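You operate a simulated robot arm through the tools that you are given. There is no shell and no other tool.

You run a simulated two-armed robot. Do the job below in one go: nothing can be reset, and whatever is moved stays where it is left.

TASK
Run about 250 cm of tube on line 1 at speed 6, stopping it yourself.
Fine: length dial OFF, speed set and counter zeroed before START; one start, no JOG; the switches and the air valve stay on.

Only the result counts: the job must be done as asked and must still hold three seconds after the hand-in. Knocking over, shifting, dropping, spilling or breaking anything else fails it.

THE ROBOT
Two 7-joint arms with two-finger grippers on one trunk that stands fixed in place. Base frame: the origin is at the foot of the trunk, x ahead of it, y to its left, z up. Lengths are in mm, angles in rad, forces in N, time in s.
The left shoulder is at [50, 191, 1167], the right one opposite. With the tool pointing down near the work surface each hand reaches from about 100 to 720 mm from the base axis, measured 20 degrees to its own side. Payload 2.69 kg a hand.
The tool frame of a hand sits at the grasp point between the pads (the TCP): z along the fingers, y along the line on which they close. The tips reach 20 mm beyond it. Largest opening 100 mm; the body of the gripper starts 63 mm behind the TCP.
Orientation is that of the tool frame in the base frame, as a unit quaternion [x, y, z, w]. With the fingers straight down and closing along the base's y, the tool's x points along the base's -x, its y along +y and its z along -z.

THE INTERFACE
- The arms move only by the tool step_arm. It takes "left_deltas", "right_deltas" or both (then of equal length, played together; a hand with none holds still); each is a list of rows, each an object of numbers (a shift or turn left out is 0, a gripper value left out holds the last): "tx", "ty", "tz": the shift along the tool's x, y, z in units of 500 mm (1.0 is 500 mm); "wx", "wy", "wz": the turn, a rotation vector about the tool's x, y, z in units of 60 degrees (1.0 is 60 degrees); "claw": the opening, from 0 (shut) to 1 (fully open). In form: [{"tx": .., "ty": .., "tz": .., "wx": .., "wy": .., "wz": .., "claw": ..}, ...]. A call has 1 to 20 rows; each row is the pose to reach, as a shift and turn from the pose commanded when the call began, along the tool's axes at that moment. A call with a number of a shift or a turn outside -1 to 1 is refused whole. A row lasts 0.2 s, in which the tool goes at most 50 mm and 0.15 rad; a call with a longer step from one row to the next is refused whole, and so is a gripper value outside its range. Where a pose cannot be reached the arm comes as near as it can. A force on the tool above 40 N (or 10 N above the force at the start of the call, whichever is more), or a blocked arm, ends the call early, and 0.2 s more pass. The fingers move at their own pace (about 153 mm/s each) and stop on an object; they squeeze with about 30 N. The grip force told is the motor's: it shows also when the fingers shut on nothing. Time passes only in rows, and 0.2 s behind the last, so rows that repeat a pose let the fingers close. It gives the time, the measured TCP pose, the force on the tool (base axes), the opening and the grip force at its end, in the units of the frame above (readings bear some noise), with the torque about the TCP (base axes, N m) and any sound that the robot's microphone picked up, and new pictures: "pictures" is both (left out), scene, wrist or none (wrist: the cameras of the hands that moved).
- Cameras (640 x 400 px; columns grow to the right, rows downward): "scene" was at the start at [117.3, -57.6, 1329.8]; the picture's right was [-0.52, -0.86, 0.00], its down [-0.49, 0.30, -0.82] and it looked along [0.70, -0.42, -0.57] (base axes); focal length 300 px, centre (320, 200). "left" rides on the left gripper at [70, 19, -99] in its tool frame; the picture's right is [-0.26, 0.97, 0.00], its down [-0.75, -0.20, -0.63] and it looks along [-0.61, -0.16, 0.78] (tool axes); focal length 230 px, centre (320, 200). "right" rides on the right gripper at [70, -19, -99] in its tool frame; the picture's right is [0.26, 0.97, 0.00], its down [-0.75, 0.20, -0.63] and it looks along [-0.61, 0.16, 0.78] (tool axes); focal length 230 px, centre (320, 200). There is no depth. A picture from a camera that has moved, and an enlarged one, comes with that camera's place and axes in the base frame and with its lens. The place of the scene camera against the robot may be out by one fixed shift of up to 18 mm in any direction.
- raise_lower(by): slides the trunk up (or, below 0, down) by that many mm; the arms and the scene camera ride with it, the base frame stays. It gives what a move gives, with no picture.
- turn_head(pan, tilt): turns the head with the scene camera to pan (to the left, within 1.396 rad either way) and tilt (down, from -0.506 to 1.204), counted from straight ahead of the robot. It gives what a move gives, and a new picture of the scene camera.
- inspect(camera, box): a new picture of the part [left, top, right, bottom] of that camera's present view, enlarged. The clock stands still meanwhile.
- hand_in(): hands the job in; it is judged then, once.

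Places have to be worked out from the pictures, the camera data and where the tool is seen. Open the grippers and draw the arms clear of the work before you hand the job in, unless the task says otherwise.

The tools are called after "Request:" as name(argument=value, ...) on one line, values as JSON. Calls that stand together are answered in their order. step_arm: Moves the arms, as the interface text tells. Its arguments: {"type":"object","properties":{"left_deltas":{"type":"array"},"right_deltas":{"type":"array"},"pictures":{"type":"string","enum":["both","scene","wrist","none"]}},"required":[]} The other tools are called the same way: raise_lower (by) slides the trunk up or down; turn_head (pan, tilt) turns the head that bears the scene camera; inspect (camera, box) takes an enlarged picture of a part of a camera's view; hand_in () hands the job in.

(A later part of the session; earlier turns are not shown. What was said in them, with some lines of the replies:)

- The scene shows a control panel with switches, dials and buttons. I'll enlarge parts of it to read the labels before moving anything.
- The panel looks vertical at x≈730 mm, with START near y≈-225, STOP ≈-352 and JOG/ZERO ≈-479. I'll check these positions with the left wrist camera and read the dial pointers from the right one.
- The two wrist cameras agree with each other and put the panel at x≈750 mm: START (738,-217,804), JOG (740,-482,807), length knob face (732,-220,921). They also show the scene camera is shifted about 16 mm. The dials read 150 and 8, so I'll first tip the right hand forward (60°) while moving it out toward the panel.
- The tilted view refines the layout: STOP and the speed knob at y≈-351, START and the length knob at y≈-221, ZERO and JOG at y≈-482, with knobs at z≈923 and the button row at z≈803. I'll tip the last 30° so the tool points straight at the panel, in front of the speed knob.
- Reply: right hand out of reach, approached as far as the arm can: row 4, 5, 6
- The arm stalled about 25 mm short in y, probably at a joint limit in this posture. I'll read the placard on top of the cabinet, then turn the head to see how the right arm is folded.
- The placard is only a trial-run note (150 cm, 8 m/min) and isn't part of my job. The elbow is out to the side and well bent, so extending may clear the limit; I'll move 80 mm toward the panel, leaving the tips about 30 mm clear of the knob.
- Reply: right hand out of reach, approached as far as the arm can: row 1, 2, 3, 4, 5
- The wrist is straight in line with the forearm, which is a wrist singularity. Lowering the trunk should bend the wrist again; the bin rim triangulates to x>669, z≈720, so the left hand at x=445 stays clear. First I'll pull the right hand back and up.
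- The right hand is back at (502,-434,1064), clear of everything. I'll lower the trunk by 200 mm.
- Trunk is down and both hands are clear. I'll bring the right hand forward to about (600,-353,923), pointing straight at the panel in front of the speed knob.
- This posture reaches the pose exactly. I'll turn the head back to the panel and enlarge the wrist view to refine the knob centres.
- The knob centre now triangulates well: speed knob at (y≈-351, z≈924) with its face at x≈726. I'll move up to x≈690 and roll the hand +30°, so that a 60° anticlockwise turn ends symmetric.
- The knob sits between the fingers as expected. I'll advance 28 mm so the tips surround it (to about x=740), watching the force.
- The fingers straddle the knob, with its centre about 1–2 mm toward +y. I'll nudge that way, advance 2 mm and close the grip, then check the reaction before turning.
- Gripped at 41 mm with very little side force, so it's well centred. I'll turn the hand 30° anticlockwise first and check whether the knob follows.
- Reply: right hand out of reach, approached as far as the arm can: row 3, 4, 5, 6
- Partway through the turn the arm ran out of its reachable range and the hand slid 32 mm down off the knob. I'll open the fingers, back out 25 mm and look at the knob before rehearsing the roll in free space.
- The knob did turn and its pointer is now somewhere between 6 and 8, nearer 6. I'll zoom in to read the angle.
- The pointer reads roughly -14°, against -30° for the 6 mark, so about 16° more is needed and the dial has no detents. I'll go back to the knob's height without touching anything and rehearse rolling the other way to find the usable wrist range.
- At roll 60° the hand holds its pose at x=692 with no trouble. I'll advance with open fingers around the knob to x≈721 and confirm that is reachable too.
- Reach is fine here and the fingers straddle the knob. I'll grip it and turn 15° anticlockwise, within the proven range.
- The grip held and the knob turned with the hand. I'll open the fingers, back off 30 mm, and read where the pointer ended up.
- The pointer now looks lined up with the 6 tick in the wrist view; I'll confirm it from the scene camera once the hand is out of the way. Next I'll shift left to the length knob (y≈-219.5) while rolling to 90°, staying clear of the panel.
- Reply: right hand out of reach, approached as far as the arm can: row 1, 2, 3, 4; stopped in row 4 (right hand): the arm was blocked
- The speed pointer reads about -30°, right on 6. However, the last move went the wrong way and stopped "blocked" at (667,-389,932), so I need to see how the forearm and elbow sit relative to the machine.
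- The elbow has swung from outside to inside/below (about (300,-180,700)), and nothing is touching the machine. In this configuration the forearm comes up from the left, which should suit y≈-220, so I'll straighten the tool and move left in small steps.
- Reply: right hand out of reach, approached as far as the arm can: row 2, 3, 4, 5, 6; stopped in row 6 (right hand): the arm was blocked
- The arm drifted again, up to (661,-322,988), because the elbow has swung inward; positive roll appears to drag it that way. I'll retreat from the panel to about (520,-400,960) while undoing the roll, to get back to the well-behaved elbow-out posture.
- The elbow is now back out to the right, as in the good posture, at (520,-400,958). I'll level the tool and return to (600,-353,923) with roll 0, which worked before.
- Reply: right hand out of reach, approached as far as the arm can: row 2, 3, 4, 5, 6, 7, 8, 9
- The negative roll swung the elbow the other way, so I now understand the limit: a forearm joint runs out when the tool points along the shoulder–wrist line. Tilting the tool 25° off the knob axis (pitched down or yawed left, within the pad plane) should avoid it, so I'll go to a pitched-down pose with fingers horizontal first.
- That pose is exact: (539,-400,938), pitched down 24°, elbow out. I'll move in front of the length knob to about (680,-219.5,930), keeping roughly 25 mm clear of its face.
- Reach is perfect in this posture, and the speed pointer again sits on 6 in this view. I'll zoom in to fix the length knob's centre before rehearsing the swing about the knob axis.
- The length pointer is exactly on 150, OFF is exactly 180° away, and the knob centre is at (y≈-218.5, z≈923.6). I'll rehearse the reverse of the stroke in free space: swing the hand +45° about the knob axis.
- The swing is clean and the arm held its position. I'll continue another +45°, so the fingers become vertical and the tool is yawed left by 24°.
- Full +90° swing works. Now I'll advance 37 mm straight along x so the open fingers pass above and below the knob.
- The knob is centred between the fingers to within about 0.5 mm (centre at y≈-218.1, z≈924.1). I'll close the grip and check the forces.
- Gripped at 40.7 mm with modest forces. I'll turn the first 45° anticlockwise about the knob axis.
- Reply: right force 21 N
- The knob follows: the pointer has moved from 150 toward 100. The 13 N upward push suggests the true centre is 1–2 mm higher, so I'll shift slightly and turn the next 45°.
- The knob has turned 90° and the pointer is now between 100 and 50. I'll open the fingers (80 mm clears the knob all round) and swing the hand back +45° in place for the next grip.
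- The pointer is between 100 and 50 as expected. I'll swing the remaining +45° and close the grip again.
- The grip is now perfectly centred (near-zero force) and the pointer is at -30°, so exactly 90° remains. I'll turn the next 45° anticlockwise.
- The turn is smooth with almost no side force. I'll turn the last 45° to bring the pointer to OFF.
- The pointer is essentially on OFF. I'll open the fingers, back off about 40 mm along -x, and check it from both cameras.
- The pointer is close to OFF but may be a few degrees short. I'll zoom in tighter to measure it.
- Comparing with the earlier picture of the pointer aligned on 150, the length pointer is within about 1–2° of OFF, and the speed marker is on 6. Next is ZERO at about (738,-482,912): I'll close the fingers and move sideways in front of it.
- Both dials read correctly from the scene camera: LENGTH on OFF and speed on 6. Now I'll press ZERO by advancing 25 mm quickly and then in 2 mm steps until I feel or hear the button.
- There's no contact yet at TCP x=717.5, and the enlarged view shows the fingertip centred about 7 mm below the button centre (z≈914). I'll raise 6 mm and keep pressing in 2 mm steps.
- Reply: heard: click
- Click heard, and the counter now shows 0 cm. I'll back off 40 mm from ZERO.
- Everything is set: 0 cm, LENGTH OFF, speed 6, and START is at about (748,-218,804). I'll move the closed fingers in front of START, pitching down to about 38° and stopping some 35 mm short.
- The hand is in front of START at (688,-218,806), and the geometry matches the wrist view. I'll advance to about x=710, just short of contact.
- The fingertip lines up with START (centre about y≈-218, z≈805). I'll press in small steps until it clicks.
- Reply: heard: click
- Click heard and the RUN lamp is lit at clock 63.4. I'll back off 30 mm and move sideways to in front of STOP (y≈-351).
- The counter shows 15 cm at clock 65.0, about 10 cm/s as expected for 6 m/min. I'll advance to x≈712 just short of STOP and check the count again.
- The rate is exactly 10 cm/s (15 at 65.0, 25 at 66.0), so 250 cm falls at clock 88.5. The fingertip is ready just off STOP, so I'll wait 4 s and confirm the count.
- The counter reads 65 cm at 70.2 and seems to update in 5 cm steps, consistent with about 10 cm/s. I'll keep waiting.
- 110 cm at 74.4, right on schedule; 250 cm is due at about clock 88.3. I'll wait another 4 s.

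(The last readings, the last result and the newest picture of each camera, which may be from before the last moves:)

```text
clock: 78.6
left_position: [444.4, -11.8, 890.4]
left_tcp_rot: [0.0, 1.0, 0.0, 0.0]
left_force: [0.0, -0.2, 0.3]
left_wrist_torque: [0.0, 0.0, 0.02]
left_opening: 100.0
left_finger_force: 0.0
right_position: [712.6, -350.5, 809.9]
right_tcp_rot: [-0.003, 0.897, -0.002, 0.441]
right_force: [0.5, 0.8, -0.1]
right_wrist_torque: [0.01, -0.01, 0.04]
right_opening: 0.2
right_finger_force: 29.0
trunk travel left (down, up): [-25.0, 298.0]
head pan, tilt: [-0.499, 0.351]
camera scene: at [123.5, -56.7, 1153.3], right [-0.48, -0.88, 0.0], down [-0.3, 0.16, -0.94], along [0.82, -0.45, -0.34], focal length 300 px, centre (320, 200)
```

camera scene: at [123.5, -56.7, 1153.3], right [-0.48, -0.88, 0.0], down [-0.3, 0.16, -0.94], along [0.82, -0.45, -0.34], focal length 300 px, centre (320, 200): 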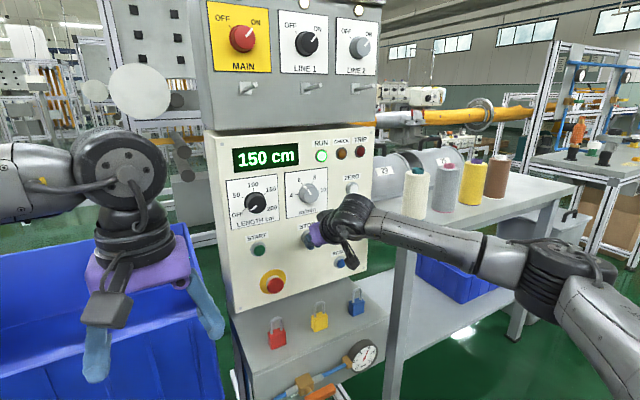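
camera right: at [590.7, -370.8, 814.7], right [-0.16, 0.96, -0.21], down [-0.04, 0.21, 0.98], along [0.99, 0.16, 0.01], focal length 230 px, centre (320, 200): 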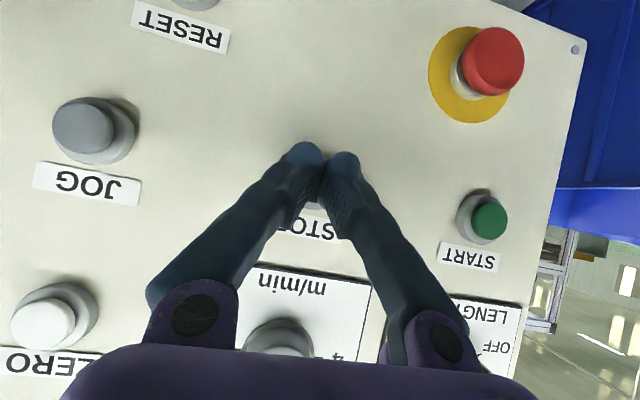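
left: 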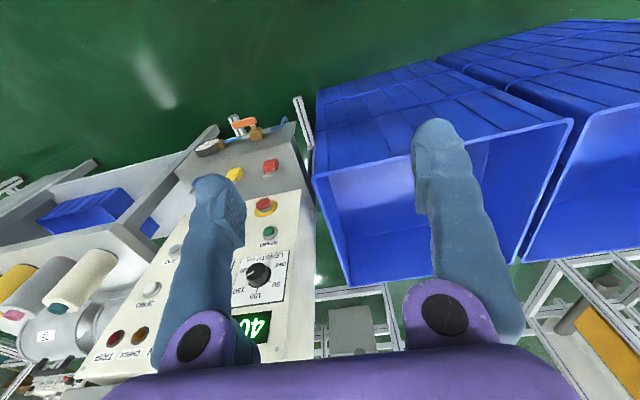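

150 cm at 78.6, still on schedule. Another 4 s wait.

Request:
step_arm(right_deltas=[{"tz": 0}, {"tz": 0}, {"tz": 0}, {"tz": 0}, {"tz": 0}, {"tz": 0}, {"tz": 0}, {"tz": 0}, {"tz": 0}, {"tz": 0}, {"tz": 0}, {"tz": 0}, {"tz": 0}, {"tz": 0}, {"tz": 0}, {"tz": 0}, {"tz": 0}, {"tz": 0}, {"tz": 0}, {"tz": 0}], pictures="scene")

```text
clock: 82.8
left_position: [445.4, -12.9, 891.2]
left_tcp_rot: [0.0, 1.0, -0.001, 0.001]
left_force: [0.4, 0.1, 1.3]
left_wrist_torque: [0.0, -0.01, 0.01]
left_opening: 100.1
left_finger_force: 0.1
right_position: [712.6, -350.9, 808.5]
right_tcp_rot: [-0.002, 0.898, -0.003, 0.441]
right_force: [1.4, 0.9, -0.1]
right_wrist_torque: [-0.01, 0.01, -0.01]
right_opening: 0.0
right_finger_force: 29.2
trunk travel left (down, up): [-25.0, 298.0]
head pan, tilt: [-0.499, 0.351]
camera scene: at [123.5, -56.7, 1153.3], right [-0.48, -0.88, 0.0], down [-0.3, 0.16, -0.94], along [0.82, -0.45, -0.34], focal length 300 px, centre (320, 200)
```

scene: 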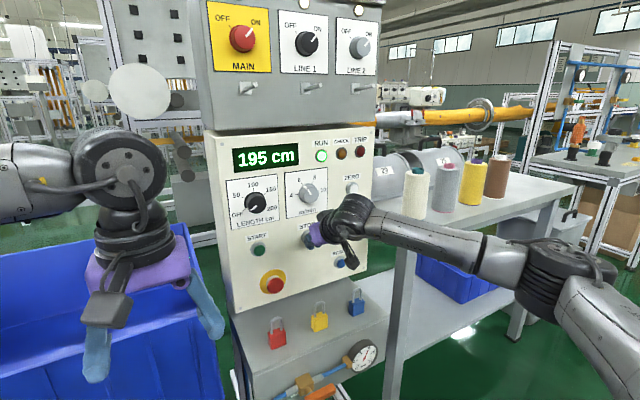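

195 cm at 82.8, so 250 cm is due at about 88.25. I'll wait to 87.0 and then press.

Request:
step_arm(right_deltas=[{"tz": 0}, {"tz": 0}, {"tz": 0}, {"tz": 0}, {"tz": 0}, {"tz": 0}, {"tz": 0}, {"tz": 0}, {"tz": 0}, {"tz": 0}, {"tz": 0}, {"tz": 0}, {"tz": 0}, {"tz": 0}, {"tz": 0}, {"tz": 0}, {"tz": 0}, {"tz": 0}, {"tz": 0}, {"tz": 0}], pictures="scene")

```text
clock: 87.0
left_position: [445.8, -11.6, 890.4]
left_tcp_rot: [0.0, 1.0, 0.0, 0.0]
left_force: [-0.6, -0.1, -0.7]
left_wrist_torque: [0.01, -0.01, 0.04]
left_opening: 100.0
left_finger_force: 0.2
right_position: [712.2, -351.0, 809.9]
right_tcp_rot: [-0.002, 0.897, -0.003, 0.441]
right_force: [0.0, -0.3, 0.0]
right_wrist_torque: [-0.04, 0.01, -0.01]
right_opening: 0.0
right_finger_force: 29.3
trunk travel left (down, up): [-25.0, 298.0]
head pan, tilt: [-0.499, 0.351]
camera scene: at [123.5, -56.7, 1153.3], right [-0.48, -0.88, 0.0], down [-0.3, 0.16, -0.94], along [0.82, -0.45, -0.34], focal length 300 px, centre (320, 200)
```

scene: 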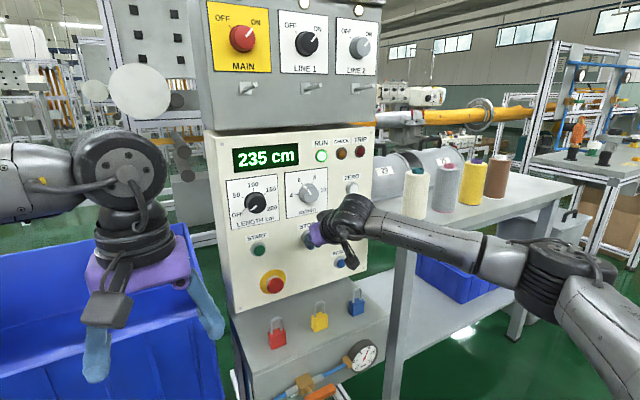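

235 cm at 87.0, so now is the moment. I'll press STOP in steps so the click lands near 247–250 cm.

Request:
step_arm(right_deltas=[{"tx": -0.0037, "tz": 0.0047}, {"tx": -0.0073, "tz": 0.0095}, {"tx": -0.0098, "tz": 0.0127}, {"tx": -0.0116, "tz": 0.015}, {"tx": -0.0135, "tz": 0.0174}], pictures="scene")

```text
clock: 88.2
left_position: [444.3, -11.7, 891.2]
left_tcp_rot: [0.0, 1.0, 0.0, 0.001]
left_force: [0.3, -0.2, 0.6]
left_wrist_torque: [0.01, -0.03, 0.01]
left_opening: 99.9
left_finger_force: 0.0
right_position: [722.8, -351.5, 808.4]
right_tcp_rot: [-0.003, 0.898, -0.002, 0.44]
right_force: [-16.6, 2.0, -0.9]
right_wrist_torque: [0.02, -0.01, 0.0]
right_opening: 6.0
right_finger_force: 29.5
trunk travel left (down, up): [-25.0, 298.0]
head pan, tilt: [-0.499, 0.351]
heard: click
camera scene: at [122.5, -56.6, 1153.4], right [-0.48, -0.88, 0.0], down [-0.3, 0.16, -0.94], along [0.82, -0.45, -0.34], focal length 300 px, centre (320, 200)
```

scene: 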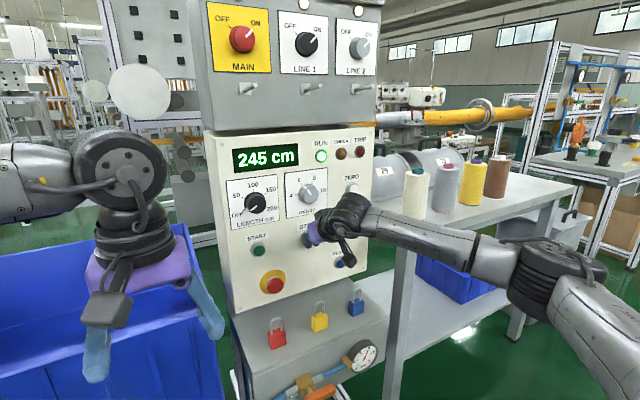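

A click was heard and the counter shows 245 cm. I'll check the RUN lamp close up before moving.

Request:
inspect(camera="scene", box=[205, 130, 375, 300])

```text
2.35 times, centred on (290, 215) of scene
camera zoom: at [122.5, -56.6, 1153.4], right [-0.48, -0.88, 0.0], down [-0.3, 0.16, -0.94], along [0.82, -0.45, -0.34], focal length 706 px, centre (391, 165)
```

zoom: 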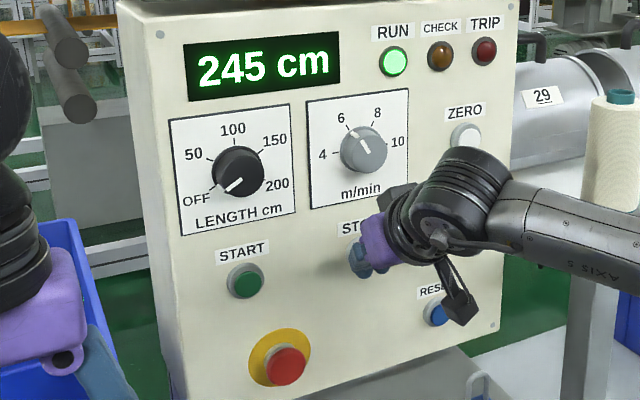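

RUN is still lit, so it may be ramping down. I'll hold the button for one row (0.4 s) and look again.

Request:
step_arm(right_deltas=[{"tz": 0}], pictures="scene")

Request:
inspect(camera="scene", box=[205, 130, 375, 300])

```text
clock: 88.6
left_position: [444.4, -11.8, 891.2]
left_tcp_rot: [0.0, 1.0, 0.0, 0.001]
left_force: [0.5, 0.5, -0.4]
left_wrist_torque: [0.0, 0.01, 0.01]
left_opening: 100.0
left_finger_force: 0.1
right_position: [722.0, -351.3, 809.8]
right_tcp_rot: [-0.002, 0.898, -0.003, 0.44]
right_force: [-18.6, 1.9, -3.6]
right_wrist_torque: [0.06, 0.06, 0.01]
right_opening: 5.7
right_finger_force: 29.2
trunk travel left (down, up): [-25.0, 298.0]
head pan, tilt: [-0.499, 0.351]
camera scene: at [122.5, -56.7, 1153.4], right [-0.48, -0.88, 0.0], down [-0.3, 0.16, -0.94], along [0.82, -0.45, -0.34], focal length 300 px, centre (320, 200)
```

scene: 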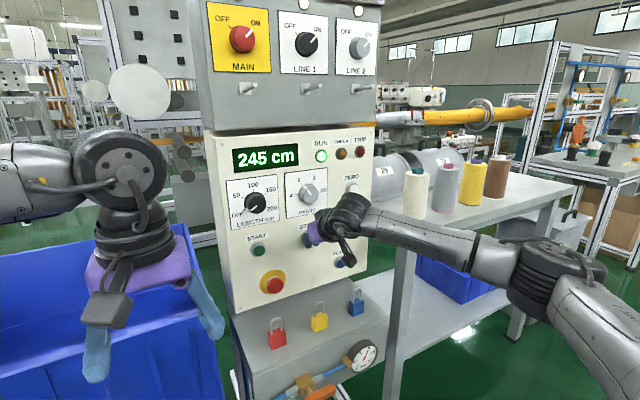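

```text
2.35 times, centred on (290, 215) of scene
camera zoom: at [122.5, -56.7, 1153.4], right [-0.48, -0.88, 0.0], down [-0.3, 0.16, -0.94], along [0.82, -0.45, -0.34], focal length 706 px, centre (391, 165)
```

zoom: 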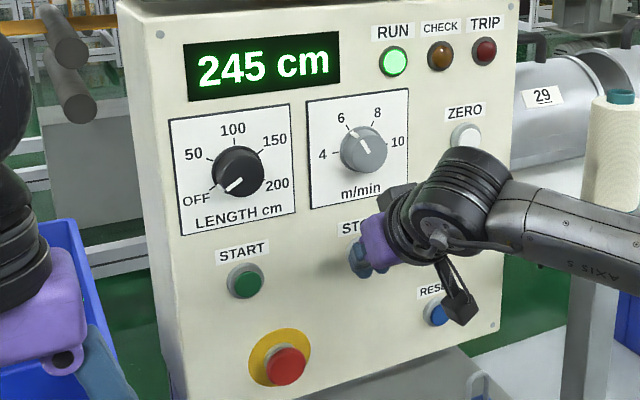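

The count stays at 245 (it would be about 253 if still running), so the line is slowing or stopped. I'll hold a little longer and watch the RUN lamp.

Request:
step_arm(right_deltas=[{"tz": 0}, {"tz": 0}, {"tz": 0}], pictures="scene")

Request:
inspect(camera="scene", box=[205, 130, 375, 300])

```text
clock: 89.4
left_position: [444.9, -12.0, 890.7]
left_tcp_rot: [0.001, 1.0, 0.0, 0.0]
left_force: [0.4, -0.4, 1.1]
left_wrist_torque: [0.01, 0.03, 0.03]
left_opening: 100.1
left_finger_force: 0.0
right_position: [722.5, -350.4, 810.0]
right_tcp_rot: [-0.004, 0.897, -0.002, 0.442]
right_force: [-20.8, 2.0, -5.8]
right_wrist_torque: [-0.03, 0.11, 0.07]
right_opening: 5.7
right_finger_force: 29.6
trunk travel left (down, up): [-25.0, 298.0]
head pan, tilt: [-0.499, 0.351]
camera scene: at [122.7, -56.8, 1153.4], right [-0.48, -0.88, 0.0], down [-0.3, 0.16, -0.94], along [0.82, -0.45, -0.34], focal length 300 px, centre (320, 200)
```

scene: 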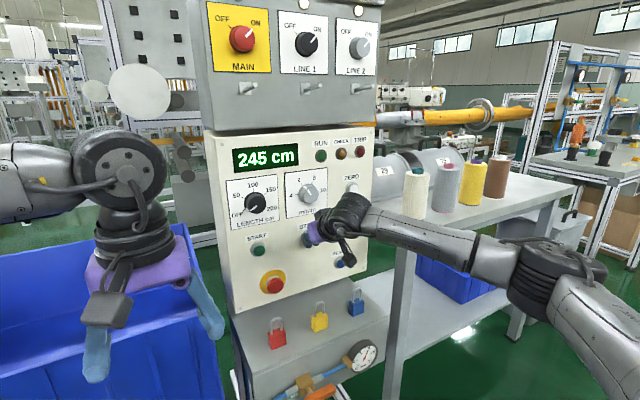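

```text
2.35 times, centred on (290, 215) of scene
camera zoom: at [122.7, -56.8, 1153.4], right [-0.48, -0.88, 0.0], down [-0.3, 0.16, -0.94], along [0.82, -0.45, -0.34], focal length 706 px, centre (391, 165)
```

zoom: 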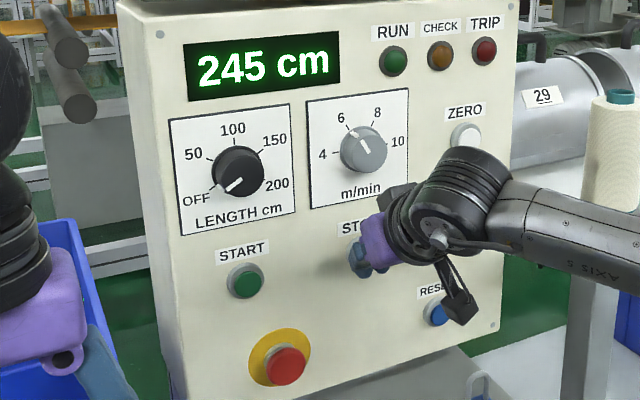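

RUN is now off and the counter has settled at 245 cm, so the line was stopped by hand close to 250. I'll release STOP by backing straight out, then draw the arm back and open the gripper.

Request:
step_arm(right_deltas=[{"tx": 0.0367, "tz": -0.0475}, {"tx": 0.0734, "tz": -0.095}, {"tx": 0.0837, "ty": -0.02, "tz": -0.1476}, {"tx": 0.094, "ty": -0.04, "tz": -0.2002}, {"tx": 0.1044, "ty": -0.06, "tz": -0.2528}, {"tx": 0.1147, "ty": -0.08, "tz": -0.3054}, {"tx": 0.125, "ty": -0.1, "tz": -0.358, "claw": 1}, {"tx": 0.125, "ty": -0.1, "tz": -0.358, "claw": 1}, {"tx": 0.125, "ty": -0.1, "tz": -0.358, "claw": 1}], pictures="both")

Request:
inspect(camera="scene", box=[205, 130, 375, 300])

Request:
inspect(camera="scene", box=[180, 0, 400, 135])

Request:
inspect(camera="scene", box=[220, 280, 400, 400])

```text
clock: 91.4
left_position: [445.9, -12.2, 891.4]
left_tcp_rot: [0.0, 1.0, 0.0, 0.0]
left_force: [0.4, -0.3, 0.7]
left_wrist_torque: [0.02, 0.02, 0.01]
left_opening: 99.8
left_finger_force: 0.0
right_position: [543.5, -400.5, 870.3]
right_tcp_rot: [-0.002, 0.897, -0.003, 0.442]
right_force: [0.3, 0.6, 0.0]
right_wrist_torque: [-0.01, 0.02, -0.02]
right_opening: 100.0
right_finger_force: 0.1
trunk travel left (down, up): [-25.0, 298.0]
head pan, tilt: [-0.499, 0.351]
camera scene: at [123.6, -56.7, 1153.3], right [-0.48, -0.88, 0.0], down [-0.3, 0.16, -0.94], along [0.82, -0.45, -0.34], focal length 300 px, centre (320, 200)
camera right: at [421.3, -420.5, 875.7], right [-0.16, 0.96, -0.21], down [-0.04, 0.21, 0.98], along [0.99, 0.16, 0.01], focal length 230 px, centre (320, 200)
```

scene: 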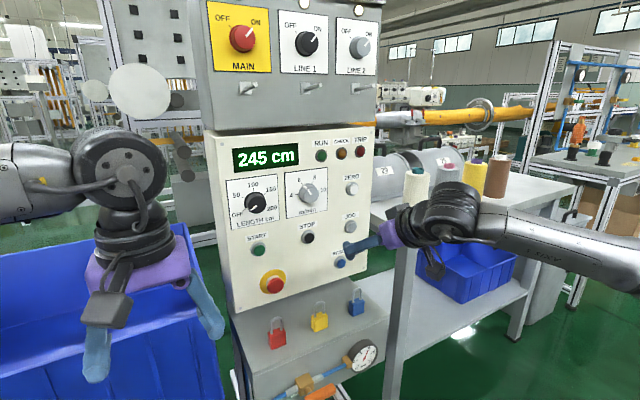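
right: 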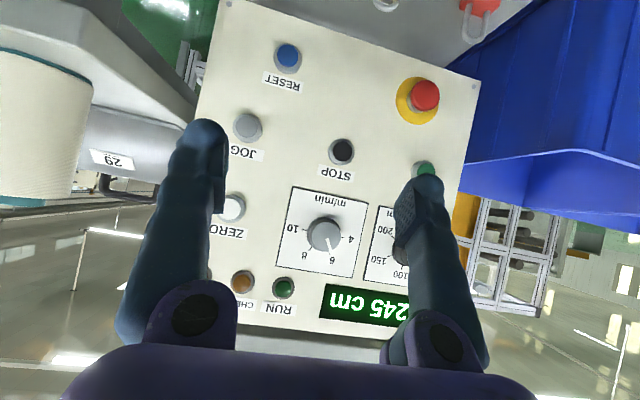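

```text
2.35 times, centred on (290, 215) of scene
camera zoom: at [123.6, -56.7, 1153.3], right [-0.48, -0.88, 0.0], down [-0.3, 0.16, -0.94], along [0.82, -0.45, -0.34], focal length 706 px, centre (391, 165)
```

zoom: 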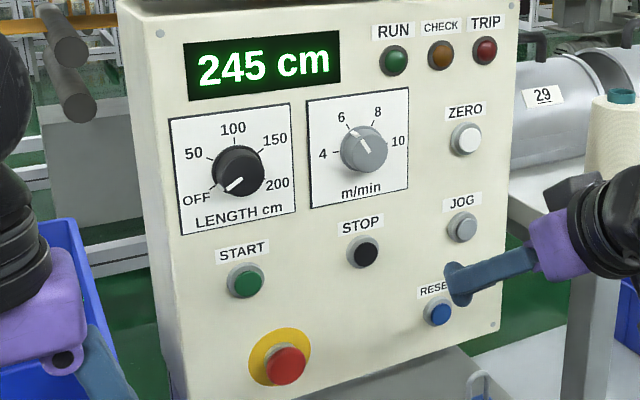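

```text
2.91 times, centred on (290, 68) of scene
camera zoom: at [123.6, -56.7, 1153.3], right [-0.48, -0.88, 0.0], down [-0.3, 0.16, -0.94], along [0.82, -0.45, -0.34], focal length 873 px, centre (407, 586)
```

zoom: 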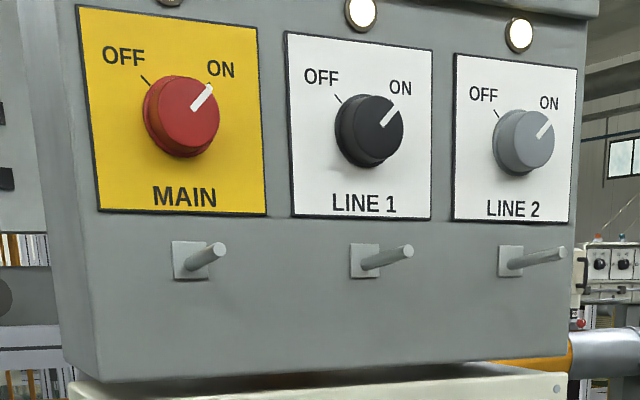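

```text
3.33 times, centred on (310, 340) of scene
camera zoom: at [123.6, -56.7, 1153.3], right [-0.48, -0.88, 0.0], down [-0.3, 0.16, -0.94], along [0.82, -0.45, -0.34], focal length 1001 px, centre (353, -267)
```

zoom: 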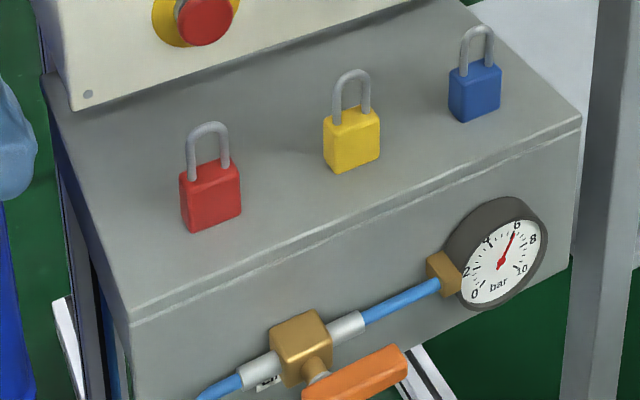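

The final state looks right: 245 cm shown, RUN off, dials unchanged, switches still ON, air at about 6 bar and padlocks untouched. I'll draw the right hand back another 100 mm before handing in.

Request:
step_arm(right_deltas=[{"tx": 0.0407, "tz": -0.0527}, {"tx": 0.0815, "tz": -0.1053}, {"tx": 0.122, "tz": -0.158}, {"tx": 0.122, "tz": -0.158}], pictures="scene")

```text
clock: 92.4
left_position: [445.4, -10.2, 891.8]
left_tcp_rot: [0.0, 1.0, 0.0, -0.001]
left_force: [0.2, -0.1, -0.5]
left_wrist_torque: [-0.04, -0.04, -0.01]
left_opening: 100.1
left_finger_force: 0.1
right_position: [443.2, -400.4, 870.8]
right_tcp_rot: [-0.002, 0.897, -0.003, 0.441]
right_force: [-0.1, -0.5, -0.3]
right_wrist_torque: [0.01, 0.01, 0.02]
right_opening: 100.0
right_finger_force: 0.1
trunk travel left (down, up): [-25.0, 298.0]
head pan, tilt: [-0.499, 0.351]
camera scene: at [123.3, -56.7, 1153.3], right [-0.48, -0.88, 0.0], down [-0.3, 0.16, -0.94], along [0.82, -0.45, -0.34], focal length 300 px, centre (320, 200)
```

scene: 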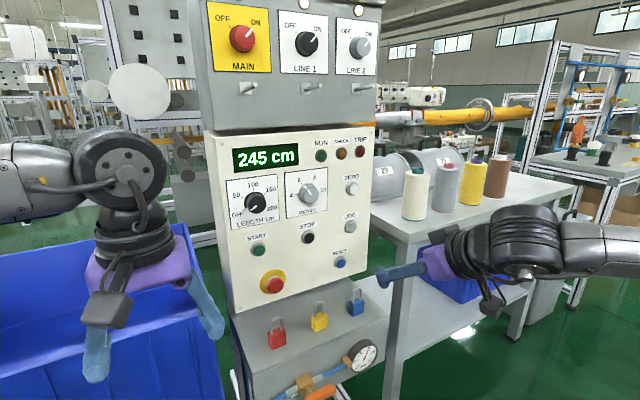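

The line is stopped with 245 cm on the counter, both grippers are open and the arms are clear of the machine. I'm handing in the job.

Request:
hand_in()

```text
The job is handed in.
```

I ran line 1 at speed 6 and stopped it with the STOP button. The counter settled at 245 cm. It counts in 5 cm steps, so the actual length is somewhere between 245 and 250 cm.

- **Before START:** the length dial was turned to OFF, the speed dial set to 6 and the counter zeroed. From the pictures, both dials sit within about 2° of their marks.
- **The run:** START was pressed once and JOG was not touched. The line ran at a steady 10 cm/s.
- **After the stop:** the RUN lamp went off, and CHECK and TRIP stayed unlit. MAIN, LINE 1 and LINE 2 are still ON, and the air gauge reads about 6 bar.
- **One slip:** on my first try at the speed knob, the arm ran out of reach and the hand slid off partway. It only turned the knob, and I set it correctly afterwards.

Nothing else was moved or knocked. Both grippers are open and the arms are clear of the machine. The trunk is still 200 mm lower than at the start.
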